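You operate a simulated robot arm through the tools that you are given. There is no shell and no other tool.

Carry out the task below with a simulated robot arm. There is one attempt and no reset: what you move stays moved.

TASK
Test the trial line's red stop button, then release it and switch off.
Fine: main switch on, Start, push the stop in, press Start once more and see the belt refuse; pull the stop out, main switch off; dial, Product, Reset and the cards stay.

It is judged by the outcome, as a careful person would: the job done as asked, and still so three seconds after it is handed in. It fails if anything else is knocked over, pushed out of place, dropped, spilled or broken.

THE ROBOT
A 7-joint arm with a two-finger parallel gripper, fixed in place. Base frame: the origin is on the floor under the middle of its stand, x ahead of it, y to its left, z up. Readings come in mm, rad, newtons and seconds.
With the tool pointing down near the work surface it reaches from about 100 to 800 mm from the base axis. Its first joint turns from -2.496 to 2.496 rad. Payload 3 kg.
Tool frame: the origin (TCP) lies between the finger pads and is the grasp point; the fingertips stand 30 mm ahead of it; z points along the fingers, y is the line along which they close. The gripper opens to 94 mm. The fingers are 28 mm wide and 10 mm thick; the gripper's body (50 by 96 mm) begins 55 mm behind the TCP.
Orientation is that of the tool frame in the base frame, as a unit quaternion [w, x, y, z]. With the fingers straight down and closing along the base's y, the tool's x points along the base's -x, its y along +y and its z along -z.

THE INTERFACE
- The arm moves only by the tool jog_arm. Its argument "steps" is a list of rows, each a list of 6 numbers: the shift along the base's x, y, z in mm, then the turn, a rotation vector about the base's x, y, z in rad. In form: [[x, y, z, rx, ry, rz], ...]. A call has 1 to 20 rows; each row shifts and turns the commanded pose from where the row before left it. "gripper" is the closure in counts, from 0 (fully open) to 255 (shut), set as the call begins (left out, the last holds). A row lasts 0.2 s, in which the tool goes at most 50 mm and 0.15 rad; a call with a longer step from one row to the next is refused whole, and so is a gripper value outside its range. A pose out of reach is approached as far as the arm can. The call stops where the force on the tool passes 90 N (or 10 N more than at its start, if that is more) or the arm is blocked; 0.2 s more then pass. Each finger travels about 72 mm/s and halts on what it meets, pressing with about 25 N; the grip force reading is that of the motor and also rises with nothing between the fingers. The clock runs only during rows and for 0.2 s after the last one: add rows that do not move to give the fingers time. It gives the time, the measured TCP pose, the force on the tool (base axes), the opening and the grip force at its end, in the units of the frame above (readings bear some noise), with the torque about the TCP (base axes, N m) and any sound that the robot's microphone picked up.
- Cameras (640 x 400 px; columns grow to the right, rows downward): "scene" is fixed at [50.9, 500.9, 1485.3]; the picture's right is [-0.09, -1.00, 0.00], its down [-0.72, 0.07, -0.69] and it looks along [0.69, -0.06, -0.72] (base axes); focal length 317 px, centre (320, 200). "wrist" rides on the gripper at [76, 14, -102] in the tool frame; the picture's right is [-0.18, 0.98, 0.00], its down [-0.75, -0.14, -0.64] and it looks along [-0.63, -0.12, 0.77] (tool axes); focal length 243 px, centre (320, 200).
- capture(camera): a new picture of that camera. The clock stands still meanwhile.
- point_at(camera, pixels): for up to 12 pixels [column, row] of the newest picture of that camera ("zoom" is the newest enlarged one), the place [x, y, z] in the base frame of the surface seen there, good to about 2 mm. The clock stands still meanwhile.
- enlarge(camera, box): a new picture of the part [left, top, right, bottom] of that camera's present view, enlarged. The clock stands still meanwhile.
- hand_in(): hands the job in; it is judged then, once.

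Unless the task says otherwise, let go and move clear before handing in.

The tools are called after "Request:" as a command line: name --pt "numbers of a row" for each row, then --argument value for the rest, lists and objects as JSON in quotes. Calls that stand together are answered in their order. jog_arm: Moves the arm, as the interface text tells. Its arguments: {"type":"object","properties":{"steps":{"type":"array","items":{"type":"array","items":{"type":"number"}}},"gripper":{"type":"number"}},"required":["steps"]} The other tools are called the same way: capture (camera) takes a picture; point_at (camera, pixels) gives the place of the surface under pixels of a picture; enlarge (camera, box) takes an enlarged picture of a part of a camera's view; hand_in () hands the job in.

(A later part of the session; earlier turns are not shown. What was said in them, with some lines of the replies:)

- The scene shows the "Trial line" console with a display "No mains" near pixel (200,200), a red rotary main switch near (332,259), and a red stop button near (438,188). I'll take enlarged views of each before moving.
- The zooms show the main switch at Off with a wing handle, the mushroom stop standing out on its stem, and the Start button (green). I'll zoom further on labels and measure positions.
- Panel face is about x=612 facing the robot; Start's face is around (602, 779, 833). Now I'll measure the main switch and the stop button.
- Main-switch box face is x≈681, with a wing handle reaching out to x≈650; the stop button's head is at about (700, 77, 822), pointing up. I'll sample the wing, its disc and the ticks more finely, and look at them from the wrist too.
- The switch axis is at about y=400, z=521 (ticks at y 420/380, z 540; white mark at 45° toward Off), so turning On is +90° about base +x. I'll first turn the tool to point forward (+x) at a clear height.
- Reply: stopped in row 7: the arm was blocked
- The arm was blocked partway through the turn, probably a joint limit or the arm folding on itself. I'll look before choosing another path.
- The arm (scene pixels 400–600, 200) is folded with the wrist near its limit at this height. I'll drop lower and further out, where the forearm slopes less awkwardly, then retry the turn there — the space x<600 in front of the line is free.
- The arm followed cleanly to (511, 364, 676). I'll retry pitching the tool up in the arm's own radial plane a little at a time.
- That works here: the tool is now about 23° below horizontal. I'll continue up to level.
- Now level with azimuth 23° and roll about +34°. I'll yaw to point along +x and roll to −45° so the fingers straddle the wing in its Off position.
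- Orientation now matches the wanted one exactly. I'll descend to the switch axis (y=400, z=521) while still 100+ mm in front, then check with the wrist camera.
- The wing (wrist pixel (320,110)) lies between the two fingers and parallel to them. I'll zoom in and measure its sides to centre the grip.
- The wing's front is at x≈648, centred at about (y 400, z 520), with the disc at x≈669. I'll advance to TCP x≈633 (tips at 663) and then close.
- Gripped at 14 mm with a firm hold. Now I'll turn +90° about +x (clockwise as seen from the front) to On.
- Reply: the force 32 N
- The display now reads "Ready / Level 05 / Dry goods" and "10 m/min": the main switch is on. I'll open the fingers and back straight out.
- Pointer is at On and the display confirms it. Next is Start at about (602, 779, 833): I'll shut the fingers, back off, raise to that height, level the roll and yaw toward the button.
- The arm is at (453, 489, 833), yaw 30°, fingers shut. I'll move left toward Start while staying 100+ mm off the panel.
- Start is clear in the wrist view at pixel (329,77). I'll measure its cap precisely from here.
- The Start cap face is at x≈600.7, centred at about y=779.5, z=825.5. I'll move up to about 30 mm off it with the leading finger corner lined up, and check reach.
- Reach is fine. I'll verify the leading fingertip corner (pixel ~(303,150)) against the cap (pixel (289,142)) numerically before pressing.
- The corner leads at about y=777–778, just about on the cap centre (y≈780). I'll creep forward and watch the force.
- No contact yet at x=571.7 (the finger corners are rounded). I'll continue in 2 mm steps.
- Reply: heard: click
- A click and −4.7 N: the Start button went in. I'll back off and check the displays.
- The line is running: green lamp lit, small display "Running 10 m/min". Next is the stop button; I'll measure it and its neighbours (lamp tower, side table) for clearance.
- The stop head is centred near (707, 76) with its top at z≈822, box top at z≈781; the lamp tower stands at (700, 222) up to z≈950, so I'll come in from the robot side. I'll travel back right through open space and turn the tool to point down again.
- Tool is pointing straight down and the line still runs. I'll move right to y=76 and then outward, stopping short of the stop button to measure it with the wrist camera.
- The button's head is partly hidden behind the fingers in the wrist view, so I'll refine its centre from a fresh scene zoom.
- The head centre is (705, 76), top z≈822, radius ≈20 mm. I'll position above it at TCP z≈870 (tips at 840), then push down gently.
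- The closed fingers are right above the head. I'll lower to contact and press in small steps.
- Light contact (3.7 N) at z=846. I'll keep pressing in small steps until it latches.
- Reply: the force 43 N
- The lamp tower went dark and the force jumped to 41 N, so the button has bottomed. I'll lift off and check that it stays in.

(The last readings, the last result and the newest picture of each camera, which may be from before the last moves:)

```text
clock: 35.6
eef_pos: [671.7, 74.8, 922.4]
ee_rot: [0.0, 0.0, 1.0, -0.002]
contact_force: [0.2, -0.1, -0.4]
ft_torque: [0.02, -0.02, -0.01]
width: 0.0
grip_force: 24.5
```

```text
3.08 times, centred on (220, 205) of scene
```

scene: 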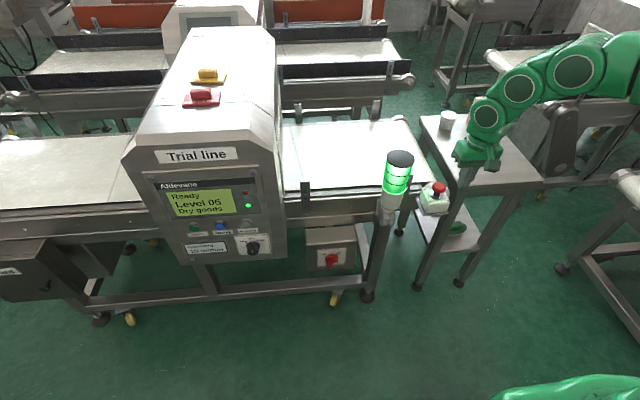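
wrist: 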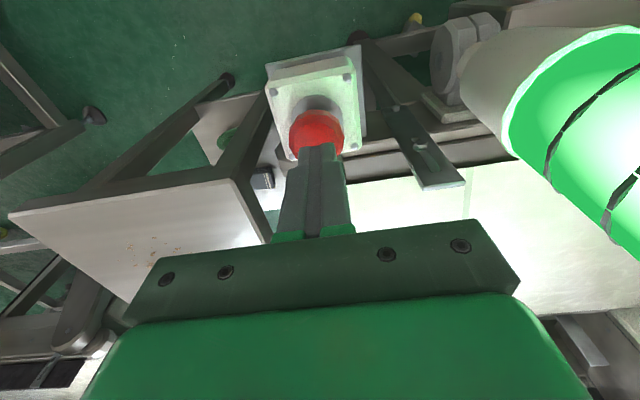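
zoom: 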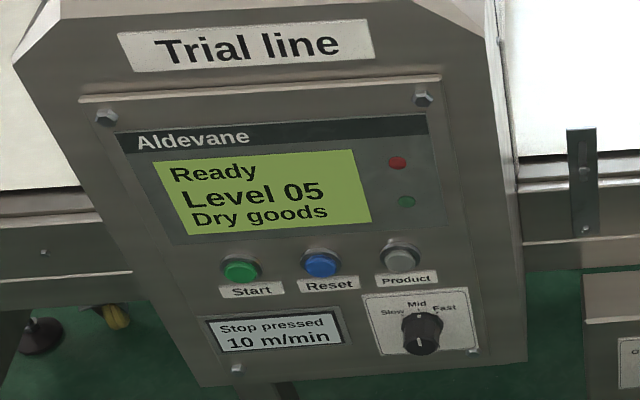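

The small display reads "Stop pressed" and the head stays down, so it has latched. I'll go back to Start along the same path to press it once more.

Request:
jog_arm --pt "-30 0 10 0 0 0" --pt "-30 0 10 0 0 0" --pt "-30 0 10 0 0 0" --pt "-22 45 3 0 0 0" --pt "-22 45 3 0 0 0" --pt "-22 45 3 0 0 0" --pt "-22 45 3 0 0 0" --pt "-23 45 3 0 0 0" --pt "0 0 0 0 0 0"

Request:
jog_arm --pt "0 0 0 0 -0.1428 0" --pt "0 0 0 0 -0.1428 0" --pt "0 0 0 0 -0.1428 0" --pt "0 0 -15 0 -0.1428 0" --pt "0 0 -15 0 -0.1428 0" --pt "0 35 -15 0 -0.1428 0" --pt "0 35 -15 0 -0.1428 0" --pt "0 35 -15 0 -0.1428 0" --pt "0 35 -15 0 -0.1428 0" --pt "0 35 -10 0 -0.1428 0" --pt "0 35 -10 0 -0.1428 0" --pt "0 40 -10 0 0 0" --pt "5 40 -5 0 0 0.13" --pt "5 40 -5 0 0 0.13" --pt "5 40 -5 0 0 0.13" --pt "5 40 -5 0 0 0.13" --pt "0 0 0 0 0 0"

Request:
capture --camera "wrist"

Request:
capture --camera "scene"

```text
refused: row 4 steps farther than a row can; nothing moved
```

```text
clock: 37.5
eef_pos: [678.7, 173.2, 850.2]
ee_rot: [0.545, 0.012, 0.838, -0.009]
contact_force: [-0.8, -9.0, 1.8]
ft_torque: [0.25, -0.03, 0.16]
width: 0.0
grip_force: 24.9
stopped in row 9: the force on the tool passed its limit at 140 N (the readings are from after the stop); the commanded pose is now the measured one
```

```text
taken
```

wrist: 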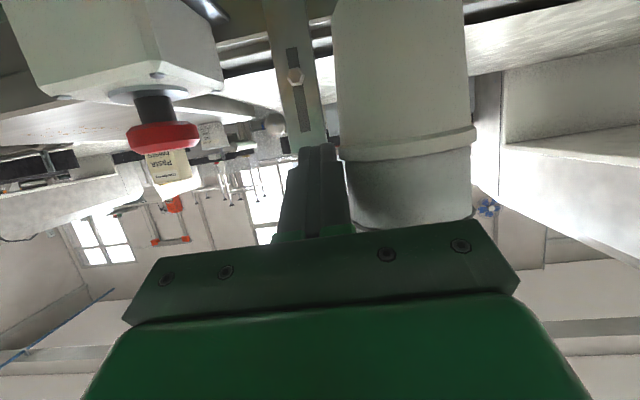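

```text
taken
```

scene: 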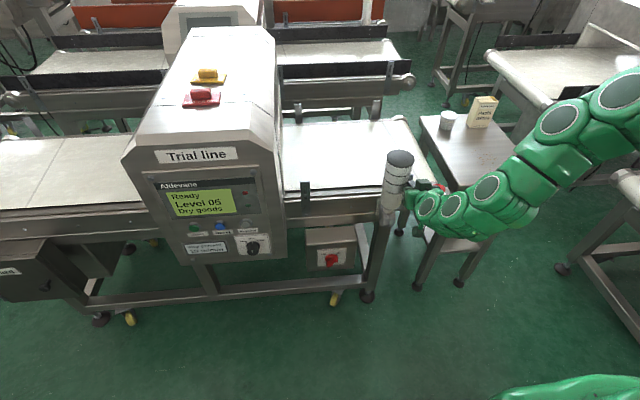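

This is my mistake: I sent two dependent moves together, the first was refused for step length, and the second then ran from the wrong place and drove the fingers into the lamp tower at (700, 222) with a peak of 140 N. I'll ease away from it carefully, one call at a time, and then inspect the tower for damage.

Request:
jog_arm --pt "-2 -6 0 0 0 0" --pt "-20 -6 0 0 0 0" --pt "-35 0 0 0 0 0" --pt "-40 0 0 0 0 0" --pt "-40 0 10 0 0 0" --pt "0 0 0 0 0 0"

```text
clock: 38.9
eef_pos: [648.7, 178.1, 856.5]
ee_rot: [0.539, 0.012, 0.842, -0.01]
contact_force: [-30.7, -54.0, -40.7]
ft_torque: [0.01, 0.41, -0.57]
width: 0.1
grip_force: 24.8
out of reach, approached as far as the arm can: row 2, 3, 4, 5
```

The arm could not follow backwards at this wrist angle and is still pressing on the tower (−54 N in y). I'll look before moving anything more.

Request:
capture --camera "wrist"

Request:
capture --camera "scene"

Request:
enlarge --camera "scene" --box '[360, 130, 500, 240]'

```text
taken
```

wrist: 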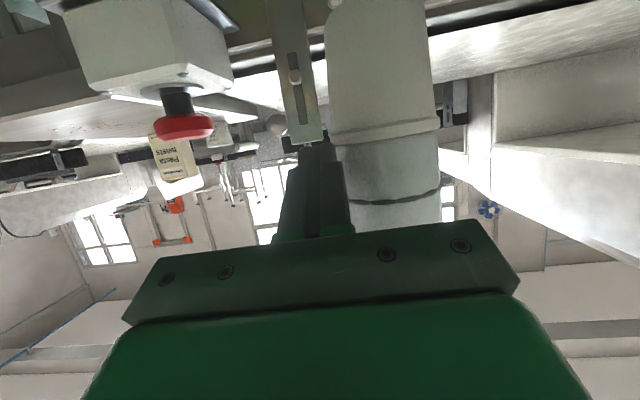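

```text
taken
```

scene: 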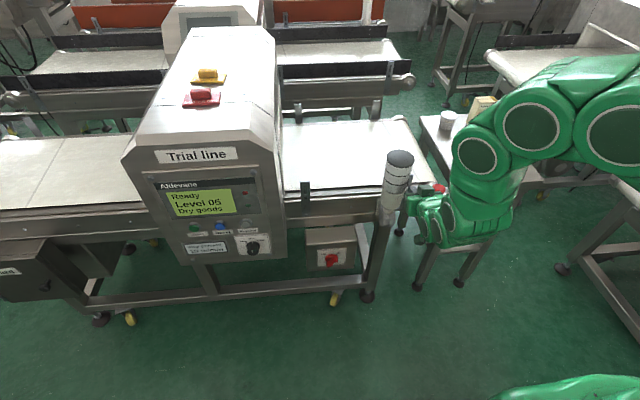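

```text
3.64 times, centred on (430, 185) of scene
```

zoom: 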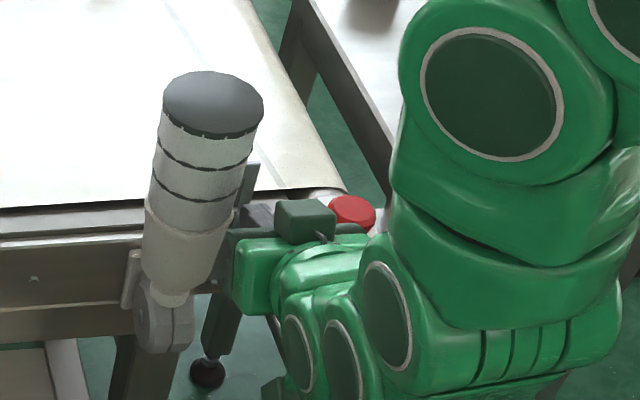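

The tower still stands upright, with the fingertips beside it. I'll ease off with a small −y probe first and see how the arm responds.

Request:
jog_arm --pt "0 -6 0 0 0.05 0" --pt "0 -6 0 0 0.05 0"

```text
clock: 39.5
eef_pos: [652.7, 173.7, 861.8]
ee_rot: [0.502, 0.009, 0.865, -0.007]
contact_force: [0.2, -0.4, 0.3]
ft_torque: [0.05, -0.02, 0.0]
width: 0.0
grip_force: 25.0
```

Contact is gone (≈0 N) and the arm responds normally. I'll slide further away from the tower in −y, then pitch the tool back down while retreating.

Request:
jog_arm --pt "0 -10 0 0 0 0" --pt "0 -10 0 0 0 0" --pt "-5 -5 3 0 0.131 0" --pt "-5 -5 3 0 0.131 0" --pt "-8 -3 5 0 0.131 0" --pt "-8 -3 5 0 0.131 0" --pt "0 0 0 0 0 0"

```text
clock: 41.1
eef_pos: [623.5, 135.7, 876.3]
ee_rot: [0.258, 0.007, 0.966, -0.011]
contact_force: [-0.5, 0.2, 0.7]
ft_torque: [0.01, 0.02, 0.01]
width: 0.1
grip_force: 24.9
```

The arm is free at (623, 136, 876) with no force. I'll finish pitching down and retreat inward and up, away from the tower.

Request:
jog_arm --pt "-10 0 10 0 0.131 0" --pt "-10 0 10 0 0.131 0" --pt "-10 0 10 0 0.131 0" --pt "-10 0 10 0 0.129 0" --pt "-30 0 15 0 0 0" --pt "-30 0 15 0 0 0" --pt "0 0 0 0 0 0"

Request:
capture --camera "scene"

Request:
enlarge --camera "scene" --box '[350, 130, 480, 240]'

Request:
enlarge --camera "scene" --box '[140, 140, 300, 270]'

```text
clock: 42.7
eef_pos: [526.4, 134.2, 946.6]
ee_rot: [0.0, 0.004, 1.0, -0.011]
contact_force: [-0.5, 0.3, 0.5]
ft_torque: [-0.03, 0.02, -0.02]
width: 0.0
grip_force: 25.3
```

```text
taken
```

scene: 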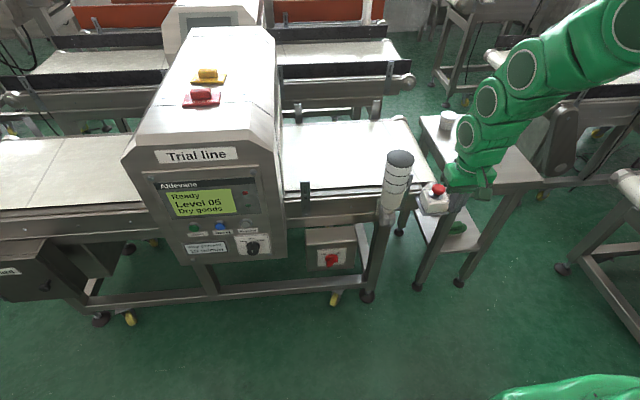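

```text
3.64 times, centred on (415, 185) of scene
```

zoom: 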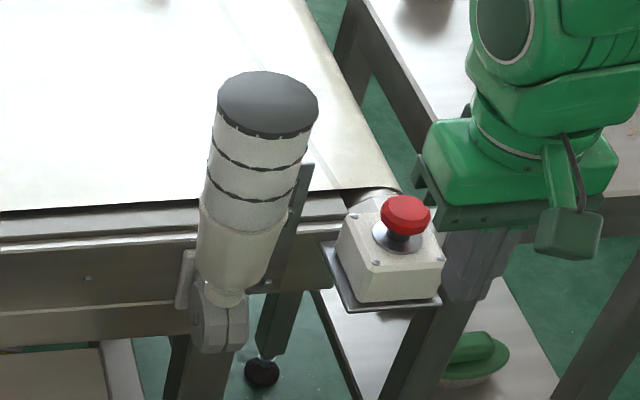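

```text
3.08 times, centred on (220, 205) of scene
```

zoom: 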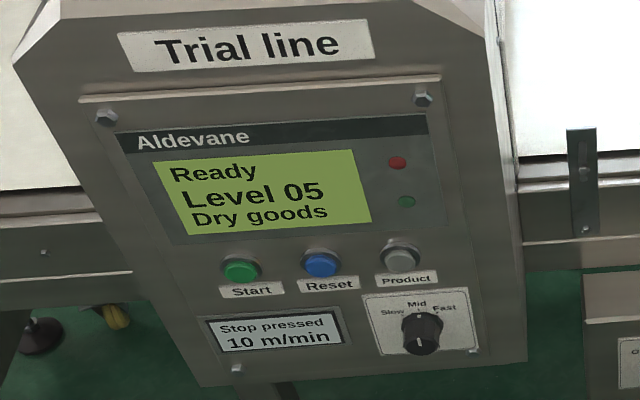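

The display still says "Stop pressed" and the tower looks upright. I'll verify that it hasn't shifted by repeating the same measurements and the same zoom as before the bump.

Request:
point_at --camera "scene" --pixels '[[400, 157], [398, 180], [388, 215], [372, 185]]'

Request:
enlarge --camera "scene" --box '[280, 90, 440, 220]'

```text
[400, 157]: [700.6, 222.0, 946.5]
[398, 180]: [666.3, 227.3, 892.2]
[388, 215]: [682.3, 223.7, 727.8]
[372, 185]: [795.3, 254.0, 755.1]
```

```text
3.08 times, centred on (360, 155) of scene
```

zoom: 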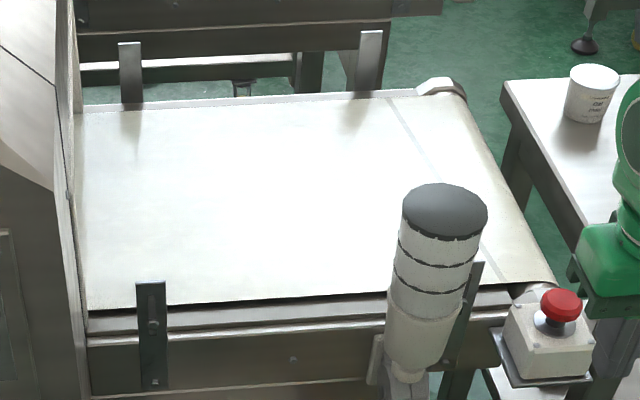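

The tower is in the same place as before the bump (cap at zoom (445,210), coordinates within 1–2 mm), so nothing moved. I'll go to the staging pose, one verified call at a time.

Request:
jog_arm --pt "-14 42 5 0 0 0" --pt "-14 42 5 0 0 0" --pt "-14 42 5 0 0 0" --pt "-14 42 5 0 0 0" --pt "0 0 0 0 0 0"

```text
clock: 43.9
eef_pos: [469.3, 302.7, 964.8]
ee_rot: [0.001, 0.005, 1.0, -0.011]
contact_force: [0.0, 0.1, -0.4]
ft_torque: [0.0, 0.0, 0.01]
width: 0.0
grip_force: 25.0
```

At the staging pose (469, 303, 965). Now the reverse of the path that worked before: pitch the tool forward while descending and moving left, well clear of everything at x≈470.

Request:
jog_arm --pt "0 0 0 0 -0.1428 0" --pt "0 0 0 0 -0.1428 0" --pt "0 0 0 0 -0.1428 0" --pt "0 0 -15 0 -0.1428 0" --pt "0 0 -15 0 -0.1428 0" --pt "0 35 -15 0 -0.1428 0" --pt "0 35 -15 0 -0.1428 0" --pt "0 35 -15 0 -0.1428 0" --pt "0 35 -15 0 -0.1428 0" --pt "0 35 -10 0 -0.1428 0" --pt "0 35 -10 0 -0.1428 0" --pt "0 0 0 0 0 0"

```text
clock: 46.5
eef_pos: [466.0, 474.6, 871.1]
ee_rot: [0.649, 0.015, 0.761, -0.009]
contact_force: [-0.3, -0.2, -0.5]
ft_torque: [-0.02, 0.0, 0.03]
width: 0.0
grip_force: 24.9
out of reach, approached as far as the arm can: row 7, 8, 9
```

Slight lag mid-way but now at (466, 475, 871), pitch 81°, no forces. I'll finish levelling and yaw while moving left to the point in front of Start.

Request:
jog_arm --pt "0 38 -10 0 -0.08 0" --pt "0 38 -10 0 -0.08 0" --pt "5 40 -7 0 0 0.139" --pt "5 40 -7 0 0 0.139" --pt "5 40 -7 0 0 0.139" --pt "5 40 -7 0 0 0.139" --pt "0 0 0 0 0 0"

Request:
capture --camera "wrist"

Request:
capture --camera "scene"

```text
clock: 48.1
eef_pos: [485.2, 711.4, 821.3]
ee_rot: [0.681, -0.18, 0.685, 0.186]
contact_force: [0.2, 0.3, 1.2]
ft_torque: [-0.03, 0.01, 0.02]
width: 0.0
grip_force: 24.9
```

```text
taken
```

wrist: 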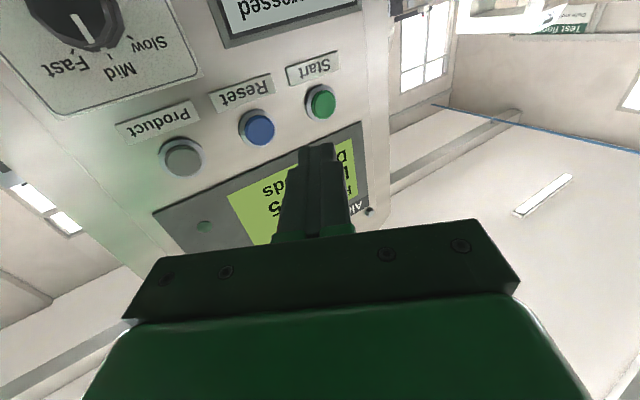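

```text
taken
```

scene: 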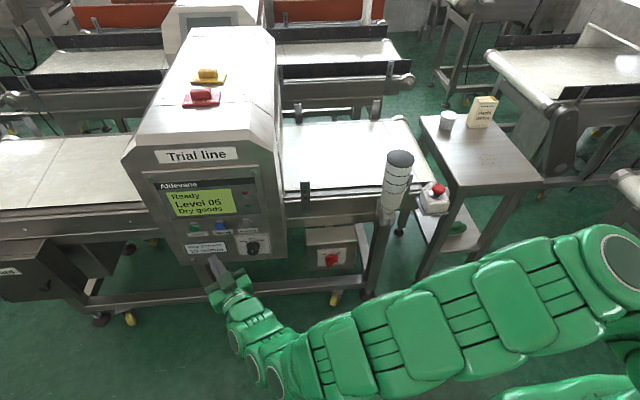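

Same orientation as the first press. I'll move to the standoff at about (543, 773, 826).

Request:
jog_arm --pt "19 21 1.5 0 0 0" --pt "19 21 1.5 0 0 0" --pt "19 20.5 1 0 0 0" --pt "0 0 0 0 0 0"

Request:
enlarge --camera "wrist" --box '[250, 90, 370, 190]'

```text
clock: 49.1
eef_pos: [545.1, 770.9, 825.7]
ee_rot: [0.681, -0.181, 0.684, 0.186]
contact_force: [-0.6, -0.1, 0.3]
ft_torque: [0.01, -0.02, 0.03]
width: 0.1
grip_force: 25.1
```

```text
4.00 times, centred on (310, 140) of wrist
```

zoom: 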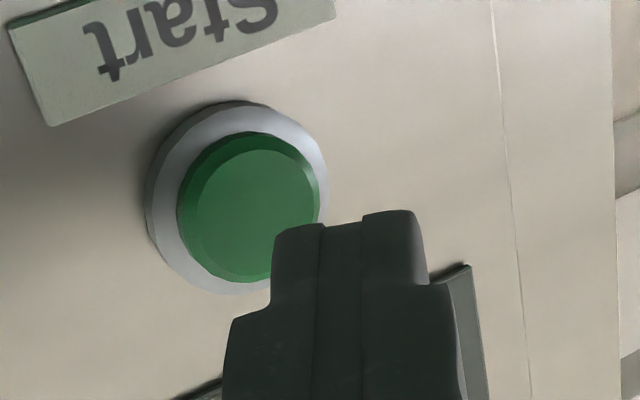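

The view matches the first press almost exactly. I'll press with the same small approach steps, up to about x=574.

Request:
jog_arm --pt "12 1.5 -0.3 0 0 0" --pt "9 1 0 0 0 0" --pt "3 0.5 0 0 0 0" --pt "2 0 0 0 0 0" --pt "2 0 0 0 0 0"

```text
clock: 50.3
eef_pos: [572.3, 775.5, 827.1]
ee_rot: [0.682, -0.181, 0.684, 0.186]
contact_force: [-1.5, -0.3, -0.1]
ft_torque: [0.0, 0.02, 0.0]
width: 0.1
grip_force: 25.5
```

Just touching (−1.5 N) at x=572. I'll press 2 mm further until it clicks.

Request:
jog_arm --pt "1.5 0 0 0 0 0" --pt "1.5 0 0 0 0 0"

Request:
enlarge --camera "scene" --box '[140, 140, 300, 270]'

```text
clock: 50.9
eef_pos: [574.9, 775.4, 825.4]
ee_rot: [0.681, -0.181, 0.685, 0.186]
contact_force: [-3.0, 0.7, 0.5]
ft_torque: [0.0, -0.01, 0.02]
width: 0.2
grip_force: 25.3
heard: click
```

```text
3.08 times, centred on (220, 205) of scene
```

zoom: 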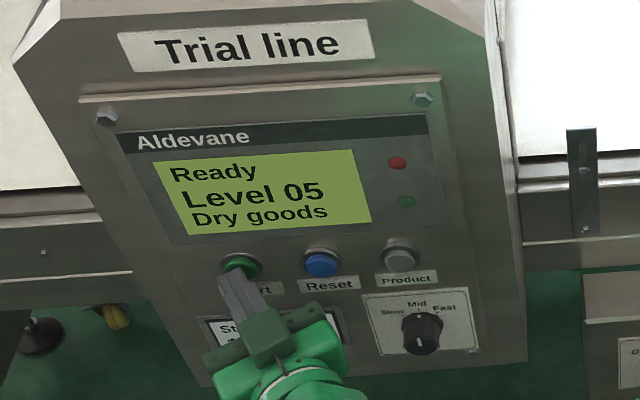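

The click was heard and the running LED stays dark. I'll back off and confirm the belt refuses to run (display, lamp, belt seam).

Request:
jog_arm --pt "-10 0 0 0 0 0" --pt "-25 -5 0 0 0 0" --pt "-30 -20 0 0 0 0" --pt "-20 -40 0 0 0 0" --pt "0 0 0 0 0 0"

Request:
capture --camera "scene"

Request:
enlarge --camera "scene" --box '[140, 140, 300, 270]'

Request:
enlarge --camera "scene" --box '[280, 90, 440, 220]'

```text
clock: 52.1
eef_pos: [489.6, 711.4, 825.8]
ee_rot: [0.681, -0.18, 0.685, 0.187]
contact_force: [0.8, 0.1, -0.4]
ft_torque: [-0.04, 0.02, -0.02]
width: 0.2
grip_force: 25.2
```

```text
taken
```

scene: 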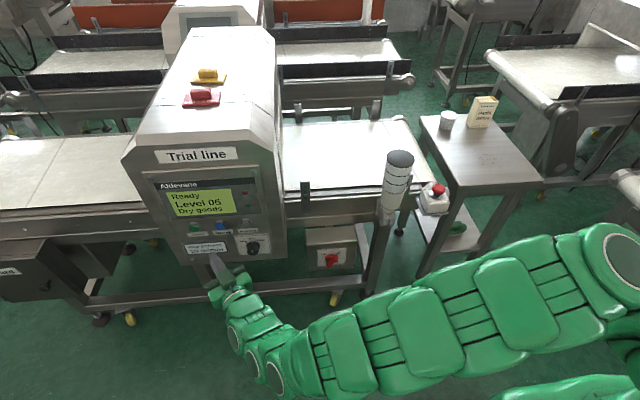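

```text
3.08 times, centred on (220, 205) of scene
```

zoom: 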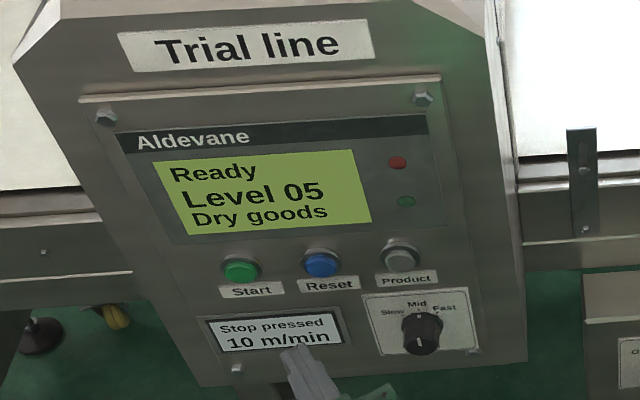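

```text
3.08 times, centred on (360, 155) of scene
```

zoom: 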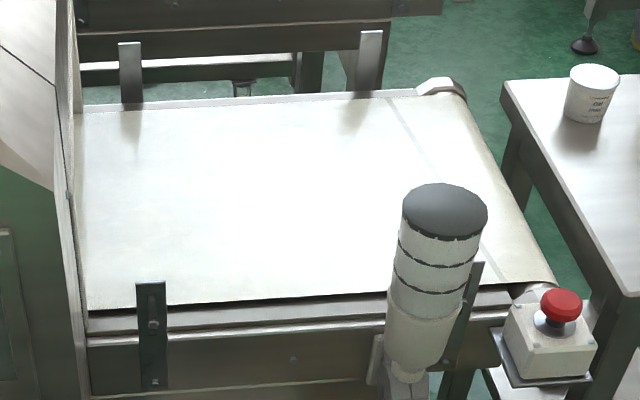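

The belt refuses: seam unchanged (zoom (390,100)), lamp dark, display "Stop pressed". Now back to the stop button via the path that worked, turning the tool down.

Request:
jog_arm --pt "-5 -40 5 0 0 -0.13" --pt "-5 -40 5 0 0 -0.13" --pt "-5 -40 5 0 0 -0.13" --pt "-5 -40 5 0 0 -0.13" --pt "0 -40 10 0 0 0" --pt "0 -35 10 0 0.1428 0" --pt "0 -35 10 0 0.1428 0" --pt "0 -35 15 0 0.1428 0" --pt "0 -35 15 0 0.1428 0" --pt "0 -35 15 0 0.1428 0" --pt "0 -35 15 0 0.1428 0" --pt "0 0 15 0 0.1428 0" --pt "0 0 15 0 0.1428 0" --pt "0 0 0 0 0.1428 0" --pt "0 0 0 0 0.1428 0" --pt "0 0 0 0 0.1428 0" --pt "0 0 0 0 0 0"

```text
clock: 55.7
eef_pos: [470.0, 302.1, 967.1]
ee_rot: [-0.003, 0.004, 1.0, 0.003]
contact_force: [0.3, 0.5, 0.4]
ft_torque: [0.04, -0.03, 0.01]
width: 0.4
grip_force: 25.1
```

Tool down at (470, 302, 967). I'll move across to in front of the stop button with the fingers opened to roughly 65 mm.

Request:
jog_arm --pt "10 -45 0 0 0 0" --pt "10 -45 0 0 0 0" --pt "10 -45 0 0 0 0" --pt "10 -45 0 0 0 0" --pt "10 -45 0 0 0 0" --pt "30 0 -5 0 0 0" --pt "30 0 -10 0 0 0" --pt "30 0 -10 0 0 0" --pt "0 0 0 0 0 0" --gripper 80

Request:
capture --camera "wrist"

Request:
enlarge --camera "scene" --box '[420, 175, 455, 200]'

Request:
point_at --camera "zoom" --pixels '[[340, 180], [340, 210], [420, 190], [300, 200], [340, 240], [300, 265], [380, 290], [340, 300], [300, 340]]'

```text
clock: 57.7
eef_pos: [608.8, 76.8, 940.5]
ee_rot: [-0.001, 0.004, 1.0, 0.002]
contact_force: [0.1, -0.2, 1.2]
ft_torque: [0.01, 0.0, 0.01]
width: 64.7
grip_force: 0.0
```

```text
taken
```

wrist: 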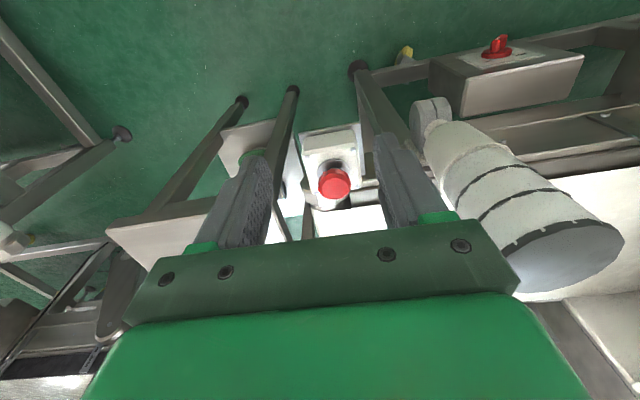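

```text
16.00 times, centred on (438, 188) of scene
```

zoom: 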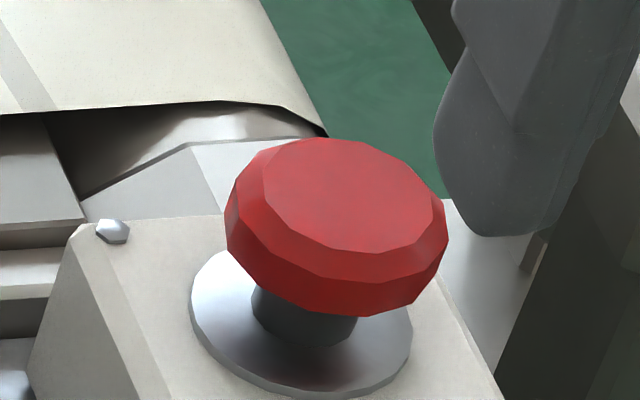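

```text
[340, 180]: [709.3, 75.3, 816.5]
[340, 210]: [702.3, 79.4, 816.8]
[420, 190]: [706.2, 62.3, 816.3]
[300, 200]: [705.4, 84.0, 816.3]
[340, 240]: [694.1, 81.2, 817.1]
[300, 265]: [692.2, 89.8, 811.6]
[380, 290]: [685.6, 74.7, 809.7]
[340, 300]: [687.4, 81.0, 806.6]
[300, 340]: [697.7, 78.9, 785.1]
```

The pressed head's top is now z≈816.5 (5.5 mm lower), centred at (705.5, 75.5); ring and box top are at z≈785/781. I'll go above it and descend with fingers straddling the head, stopping at TCP z≈821 (tips ≈791).

Request:
jog_arm --pt "32 -0.4 0 0 0 0" --pt "32 -0.4 0 0 0 0" --pt "32.5 -0.4 0 0 0 0" --pt "0 0 -30 0 0 0" --pt "0 0 -25 0 0 0" --pt "0 0 0 0 0 0"

Request:
capture --camera "wrist"

Request:
enlarge --camera "scene" --box '[400, 140, 480, 220]'

```text
clock: 59.1
eef_pos: [709.2, 75.1, 884.3]
ee_rot: [-0.002, 0.005, 1.0, 0.002]
contact_force: [0.5, -0.1, 0.5]
ft_torque: [-0.03, 0.02, 0.0]
width: 64.3
grip_force: 0.0
```

```text
taken
```

wrist: 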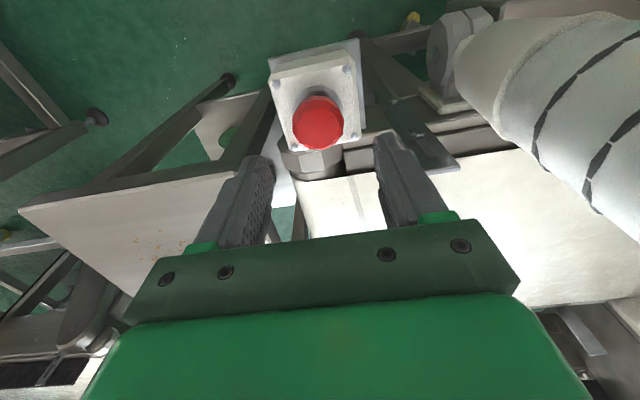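

```text
5.00 times, centred on (440, 180) of scene
```

zoom: 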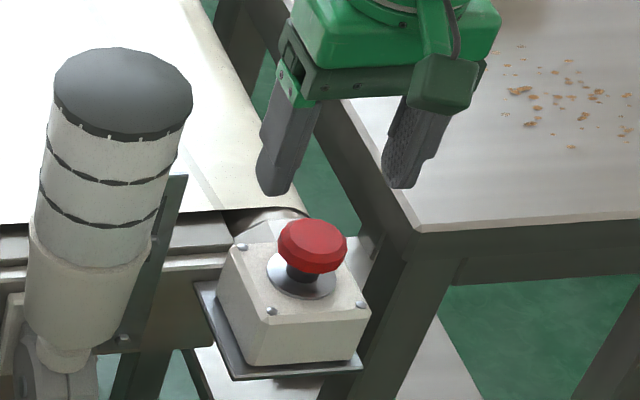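

Head sits centred between the fingers in the wrist view (pixel (318,122)). I'll double-check its centre from this angle.

Request:
point_at --camera "wrist" --pixels '[[318, 122], [300, 122], [336, 122], [318, 108], [318, 138], [293, 122], [342, 122], [318, 146]]'

```text
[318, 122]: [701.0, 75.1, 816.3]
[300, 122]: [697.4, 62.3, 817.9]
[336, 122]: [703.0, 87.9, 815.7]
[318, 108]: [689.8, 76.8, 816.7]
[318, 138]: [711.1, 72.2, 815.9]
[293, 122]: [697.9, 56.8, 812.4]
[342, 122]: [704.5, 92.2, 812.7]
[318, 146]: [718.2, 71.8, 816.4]
```

Centre is about (705, 75). I'll shift −4 mm in x and descend to TCP z≈821.

Request:
jog_arm --pt "-4 0 -20 0 0 0" --pt "0 0 -20 0 0 0" --pt "0 0 -14 0 0 0" --pt "0 0 -9 0 0 0" --pt "0 0 0 0 0 0"

Request:
enlarge --camera "scene" --box '[400, 140, 480, 220]'

```text
clock: 60.3
eef_pos: [702.9, 73.8, 822.3]
ee_rot: [-0.002, 0.005, 1.0, 0.001]
contact_force: [0.4, 0.3, 0.4]
ft_torque: [0.0, 0.01, -0.01]
width: 64.7
grip_force: 0.1
```

```text
5.00 times, centred on (440, 180) of scene
```

zoom: 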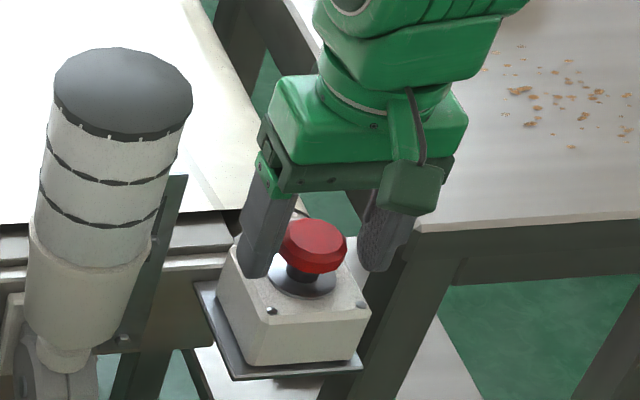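

The fingers straddle the head with the tips above the box top and no contact. I'll close on the head.

Request:
jog_arm --pt "2 1 0 0 0 0" --pt "0 0 0 0 0 0" --pt "0 0 0 0 0 0" --pt "0 0 0 0 0 0" --gripper 255

Request:
enlarge --camera "scene" --box '[400, 140, 480, 220]'

```text
clock: 61.3
eef_pos: [703.1, 75.4, 823.5]
ee_rot: [-0.001, 0.005, 1.0, 0.002]
contact_force: [-11.7, -6.8, -0.1]
ft_torque: [-0.2, 0.46, -0.05]
width: 38.6
grip_force: 45.1
```

```text
5.00 times, centred on (440, 180) of scene
```

zoom: 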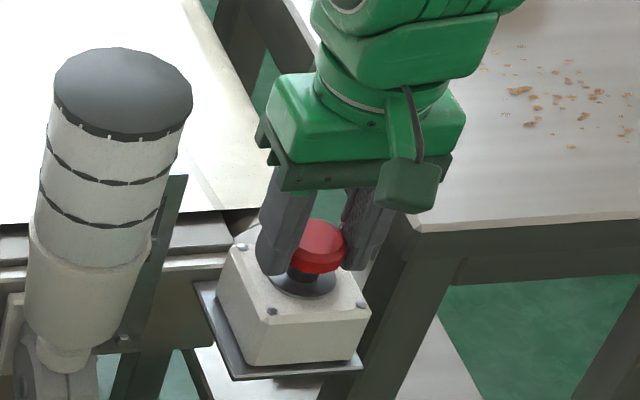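

Gripped the head at 38.6 mm. I'll pull straight up in small steps.

Request:
jog_arm --pt "0 0 2 0 0 0" --pt "0 0 2 0 0 0" --pt "0 0 2 0 0 0"

Request:
enlarge --camera "scene" --box '[140, 140, 300, 270]'

```text
clock: 62.1
eef_pos: [703.0, 76.0, 828.0]
ee_rot: [-0.003, 0.005, 1.0, 0.002]
contact_force: [-26.8, -12.2, -0.4]
ft_torque: [-0.28, 0.2, -0.09]
width: 38.8
grip_force: 44.2
```

```text
3.08 times, centred on (220, 205) of scene
```

zoom: 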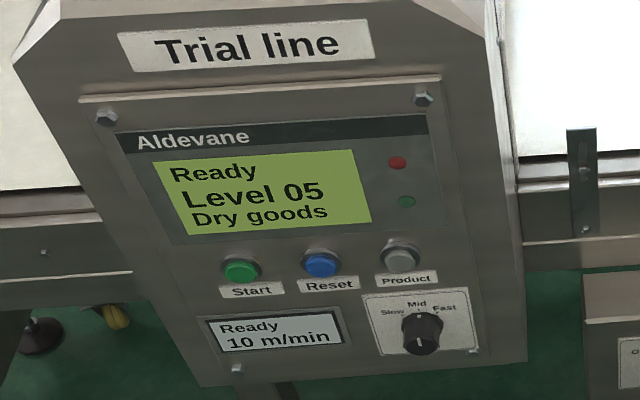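

The display went from "Stop pressed" to "Ready" — the stop is released. I'll raise 1 mm more to be sure it is fully out, then open the fingers.

Request:
jog_arm --pt "0 0 1 0 0 0"

```text
clock: 62.5
eef_pos: [703.3, 75.3, 829.2]
ee_rot: [-0.003, 0.004, 1.0, 0.001]
contact_force: [-25.1, -16.7, -9.4]
ft_torque: [-0.3, 0.51, -0.15]
width: 38.7
grip_force: 45.0
```

Now −9 N in z: it is at its upper stop, fully out. I'll open the fingers slowly without moving.

Request:
jog_arm --pt "0 0 0 0 0 0" --pt "0 0 0 0 0 0" --pt "0 0 0 0 0 0" --gripper 80

Request:
enlarge --camera "scene" --box '[400, 140, 480, 220]'

```text
clock: 63.3
eef_pos: [704.5, 75.3, 830.1]
ee_rot: [-0.001, 0.005, 1.0, 0.002]
contact_force: [0.6, -0.2, -0.2]
ft_torque: [0.01, 0.02, 0.02]
width: 64.7
grip_force: 0.1
```

```text
5.00 times, centred on (440, 180) of scene
```

zoom: 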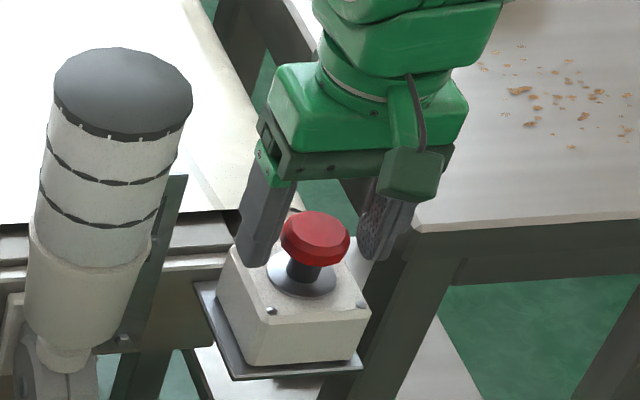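

The head is up again (top at zoom row 212, as at the start) and the fingers are clear on both sides. I'll lift straight up, then retreat inward.

Request:
jog_arm --pt "0 0 20 0 0 0" --pt "0 0 30 0 0 0" --pt "0 0 30 0 0 0" --pt "0 0 25 0 0 0" --pt "-40 0 5 0 0 0" --pt "-40 0 5 0 0 0" --pt "-40 0 5 0 0 0" --pt "-40 0 5 0 0 0" --pt "0 0 0 0 0 0"

Request:
enlarge --camera "scene" --box '[420, 175, 455, 200]'

Request:
point_at --camera "zoom" --pixels '[[340, 150], [340, 180], [420, 180]]'

Request:
enlarge --camera "scene" --box '[140, 140, 300, 270]'

```text
clock: 65.3
eef_pos: [542.3, 76.3, 956.4]
ee_rot: [-0.001, 0.005, 1.0, 0.002]
contact_force: [-0.6, 0.6, 0.2]
ft_torque: [0.0, 0.01, 0.01]
width: 64.5
grip_force: 0.1
```

```text
16.00 times, centred on (438, 188) of scene
```

zoom: 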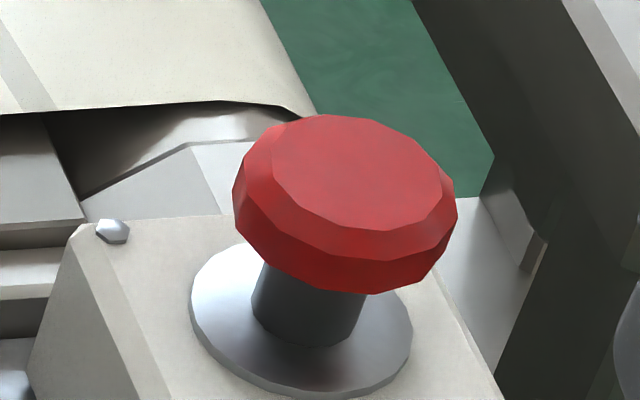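

```text
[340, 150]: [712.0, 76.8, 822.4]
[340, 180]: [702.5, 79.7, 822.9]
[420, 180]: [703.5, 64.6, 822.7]
```

```text
3.08 times, centred on (220, 205) of scene
```

zoom: 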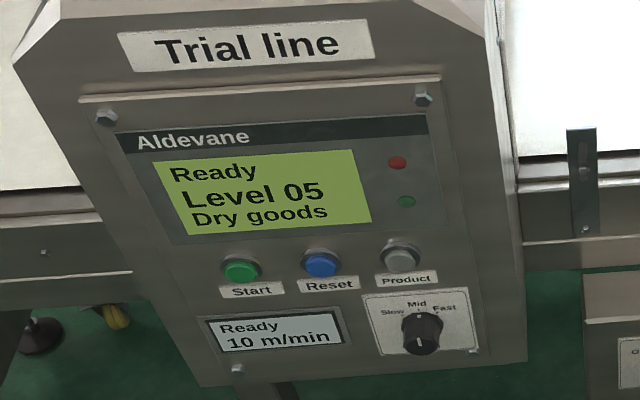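

The stop head is exactly back to its original height (z≈822.5) and the panel reads "Ready". Now to the main switch: first move left and down in open space with the tool still pointing down.

Request:
jog_arm --pt "-14 44 0 0 0 0" --pt "-14 44 0 0 0 0" --pt "-14 44 0 0 0 0" --pt "-14 44 0 0 0 0" --pt "-10 44 0 0 0 0" --pt "6 10 -40 0 0 0" --pt "6 10 -40 0 0 0" --pt "6 10 -40 0 0 0" --pt "6 10 -40 0 0 0" --pt "6 10 -40 0 0 0" --pt "5 10 -40 0 0 0" --pt "0 8 -40 0 0 0" --pt "0 0 0 0 0 0" --gripper 0

```text
clock: 68.1
eef_pos: [514.9, 363.4, 672.9]
ee_rot: [-0.003, 0.004, 1.0, 0.002]
contact_force: [-0.3, 0.4, 0.3]
ft_torque: [0.0, 0.01, 0.03]
width: 93.9
grip_force: 0.0
```

At (515, 363, 673), clear of everything. I'll pitch the tool up in the arm's radial plane, as worked before.

Request:
jog_arm --pt "0 0 0 0.0751 -0.1072 0" --pt "0 0 0 0.0751 -0.1072 0" --pt "0 0 0 0.0751 -0.1072 0" --pt "0 0 0 0.0751 -0.1072 0" --pt "0 0 0 0.0751 -0.1072 0" --pt "0 0 0 0.0751 -0.1072 0" --pt "0 0 0 0.0751 -0.1072 0" --pt "0 0 0 0.0751 -0.1072 0" --pt "0 0 0 0.0751 -0.1072 0" --pt "0 0 0 0.0751 -0.1072 0" --pt "0 0 0 0.0751 -0.1072 0" --pt "0 0 0 0.0751 -0.1072 0" --pt "0 0 0 0 0 0"

```text
clock: 70.9
eef_pos: [513.5, 362.8, 674.8]
ee_rot: [0.575, 0.002, 0.707, 0.411]
contact_force: [0.0, -0.7, -0.5]
ft_torque: [-0.02, 0.0, -0.02]
width: 94.1
grip_force: 0.1
```

Level now, azimuth 35.4°, roll 35.7°. I'll yaw to +x and finish the roll to +45°.

Request:
jog_arm --pt "0 0 0 0 0 -0.1236" --pt "0 0 0 0 0 -0.1236" --pt "0 0 0 0 0 -0.1236" --pt "0 0 0 0 0 -0.1236" --pt "0 0 0 0 0 -0.1236" --pt "0 0 0 0.081 0 0" --pt "0 0 0 0.081 0 0" --pt "0 0 0 0 0 0"

```text
clock: 72.7
eef_pos: [513.2, 364.2, 675.1]
ee_rot: [0.653, 0.271, 0.654, 0.268]
contact_force: [-0.3, 0.0, -0.4]
ft_torque: [0.01, 0.0, 0.05]
width: 94.0
grip_force: 0.0
```

The orientation matches the one at which I released the switch ([0.653, 0.271, 0.654, 0.27]). I'll descend to the switch axis in front of it and check by wrist camera.

Request:
jog_arm --pt "0 9 -38 0 0 0" --pt "0 9 -38 0 0 0" --pt "0 9 -39 0 0 0" --pt "0 8 -38 0 0 0" --pt "23 0 0 0 0 0" --pt "23 0 0 0 0 0" --pt "0 0 0 0 0 0"

Request:
enlarge --camera "wrist" --box '[270, 60, 370, 160]'

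Request:
capture --camera "wrist"

```text
clock: 74.3
eef_pos: [560.1, 398.8, 521.7]
ee_rot: [0.654, 0.272, 0.653, 0.268]
contact_force: [0.2, -0.7, 0.2]
ft_torque: [0.01, -0.01, -0.01]
width: 94.1
grip_force: 0.0
```

```text
4.00 times, centred on (320, 110) of wrist
```

zoom: 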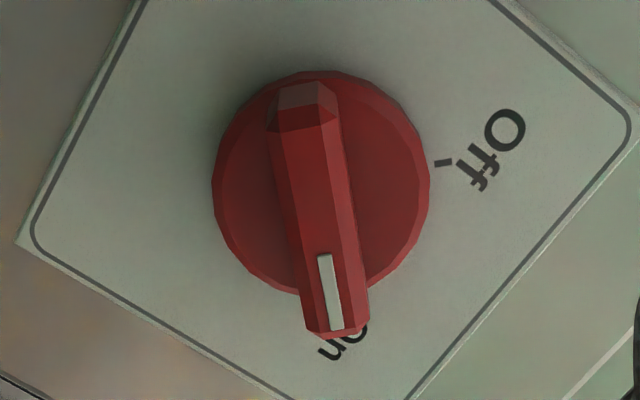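

```text
taken
```

wrist: 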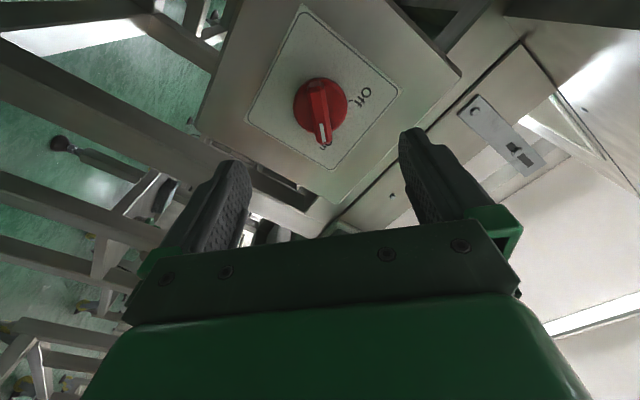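

The wing points at On and lies parallel between the open fingers. I'll advance to TCP x≈633.

Request:
jog_arm --pt "25 0.5 -0.5 0 0 0" --pt "25 0.5 -0.5 0 0 0" --pt "23 0 0 0 0 0" --pt "0 0 0 0 0 0"

```text
clock: 75.3
eef_pos: [633.2, 398.3, 520.4]
ee_rot: [0.653, 0.271, 0.654, 0.268]
contact_force: [0.2, 0.2, -0.2]
ft_torque: [0.03, 0.01, -0.03]
width: 94.3
grip_force: 0.1
```

In position with no contact. I'll close on the wing.

Request:
jog_arm --pt "0 0.7 0 0 0 0" --pt "0 0 0 0 0 0" --pt "0 0 0 0 0 0" --pt "0 0 0 0 0 0" --pt "0 0 0 0 0 0" --gripper 255

```text
clock: 76.5
eef_pos: [633.2, 399.8, 520.1]
ee_rot: [0.654, 0.271, 0.653, 0.269]
contact_force: [3.8, 2.7, 6.6]
ft_torque: [0.0, -0.37, 0.03]
width: 13.9
grip_force: 44.8
```

Gripped at 13.9 mm with low side forces. I'll turn −90° about x back to Off.

Request:
jog_arm --pt "0 0 0 -0.1428 0 0" --pt "0 0 0 -0.1428 0 0" --pt "0 0 0 -0.1428 0 0" --pt "0 0 0 -0.1428 0 0" --pt "0 0 0 -0.1428 0 0" --pt "0 0 0 -0.1428 0 0" --pt "0 0 0 -0.1428 0 0" --pt "0 0 0 -0.1428 0 0" --pt "0 0 0 -0.1428 0 0" --pt "0 0 0 -0.1428 0 0" --pt "0 0 0 -0.1428 0 0" --pt "0 0 0 0 0 0"

Request:
enlarge --camera "scene" --box '[140, 140, 300, 270]'

Request:
capture --camera "wrist"

```text
clock: 79.1
eef_pos: [631.7, 400.4, 521.0]
ee_rot: [0.653, -0.273, 0.652, -0.273]
contact_force: [12.7, 14.1, -2.9]
ft_torque: [0.24, 0.3, 0.17]
width: 13.9
grip_force: 45.1
```

```text
3.08 times, centred on (220, 205) of scene
```

zoom: 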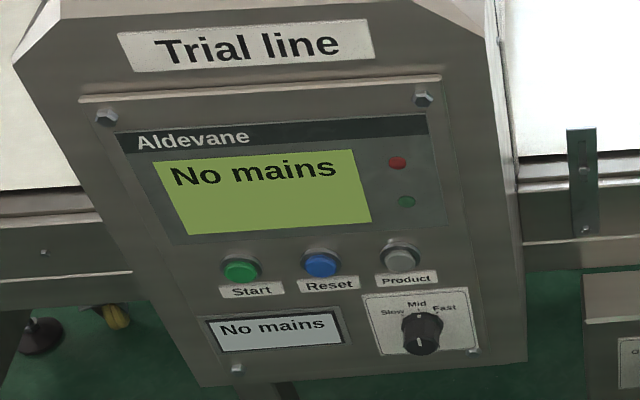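

```text
taken
```

wrist: 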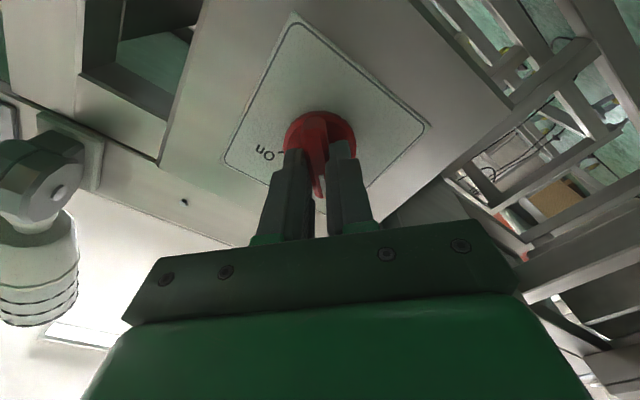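

Both displays read "No mains": the main switch is off. I'll open the fingers in place before backing out.

Request:
jog_arm --pt "0 0 0 0 0 0" --pt "0 0 0 0 0 0" --pt "0 0 0 0 0 0" --pt "0 0 0 0 0 0" --gripper 0

```text
clock: 80.1
eef_pos: [631.8, 399.8, 521.1]
ee_rot: [0.653, -0.271, 0.652, -0.272]
contact_force: [0.2, 0.3, -0.4]
ft_torque: [0.0, 0.03, 0.03]
width: 93.8
grip_force: 0.0
```

Fingers are fully open with no force. I'll retreat straight back in −x.

Request:
jog_arm --pt "-30 0 0 0 0 0" --pt "-40 0 0 0 0 0" --pt "-40 0 0 0 0 0" --pt "0 0 0 0 0 0" --pt "0 0 0 0 0 0"

Request:
capture --camera "scene"

Request:
enlarge --camera "scene" --box '[290, 210, 390, 290]'

Request:
enlarge --camera "scene" --box '[180, 210, 280, 265]'

Request:
enlarge --camera "scene" --box '[350, 90, 510, 220]'

```text
clock: 81.3
eef_pos: [518.4, 400.2, 522.0]
ee_rot: [0.653, -0.27, 0.652, -0.272]
contact_force: [-0.3, 0.0, 0.2]
ft_torque: [0.02, -0.03, -0.02]
width: 94.0
grip_force: 0.0
```

```text
taken
```

scene: 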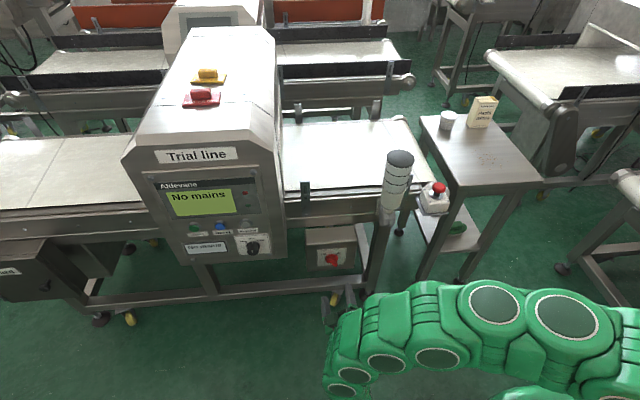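

```text
5.00 times, centred on (340, 250) of scene
```

zoom: 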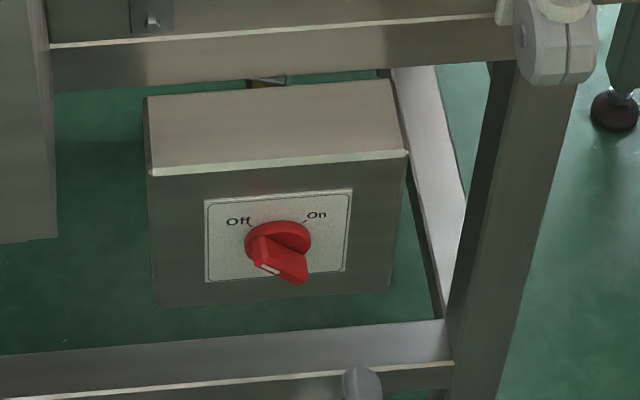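

```text
6.40 times, centred on (230, 238) of scene
```

zoom: 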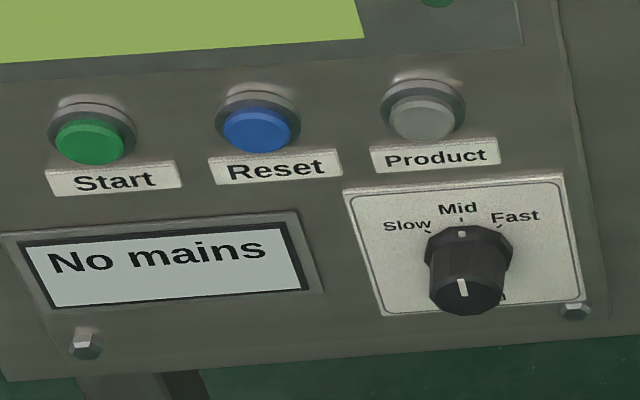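

```text
3.08 times, centred on (430, 155) of scene
```

zoom: 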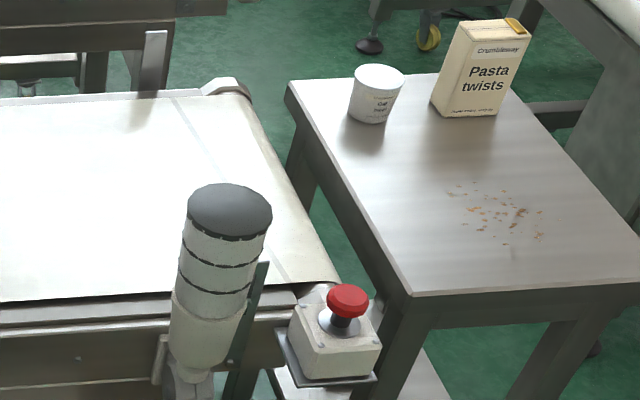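

The main switch points at Off, both displays read "No mains", and the stop is out at its original height. The dial is still at Mid and the buttons, cards, lamp tower and the items on the table are where they were. The arm is clear with open fingers, so I'm handing in.

Request:
hand_in

```text
The job is handed in.
```

The stop button test is finished and the line is switched off, but I hit the lamp tower once along the way.

| Step | What happened |
|---|---|
| Main switch on | The panel showed "Ready". |
| Start | It clicked, the lamp went green and the panel showed "Running 10 m/min". |
| Stop pushed in | The lamp went dark, the panel showed "Stop pressed" and the button stayed in. |
| Start again | It clicked, but the belt did not move and the panel still showed "Stop pressed". |
| Stop pulled out | It returned to its original height and the panel showed "Ready". |
| Main switch off | The pointer is at Off and both displays read "No mains". |

I did not touch the dial, Product, Reset or the cards, and they look the same as at the start.

**Lamp tower bump:** After pushing the stop in, I sent two moves together. The first was refused, so the second ran from the wrong place and the closed fingers hit the side of the tower, peaking at about 140 N. While I was backing away, the fingers pressed on it again at up to about 75 N.

The tower stands where it did before, to within 1–2 mm, and I saw no damage. The lamp has not been lit since the bump, so check that it still works.
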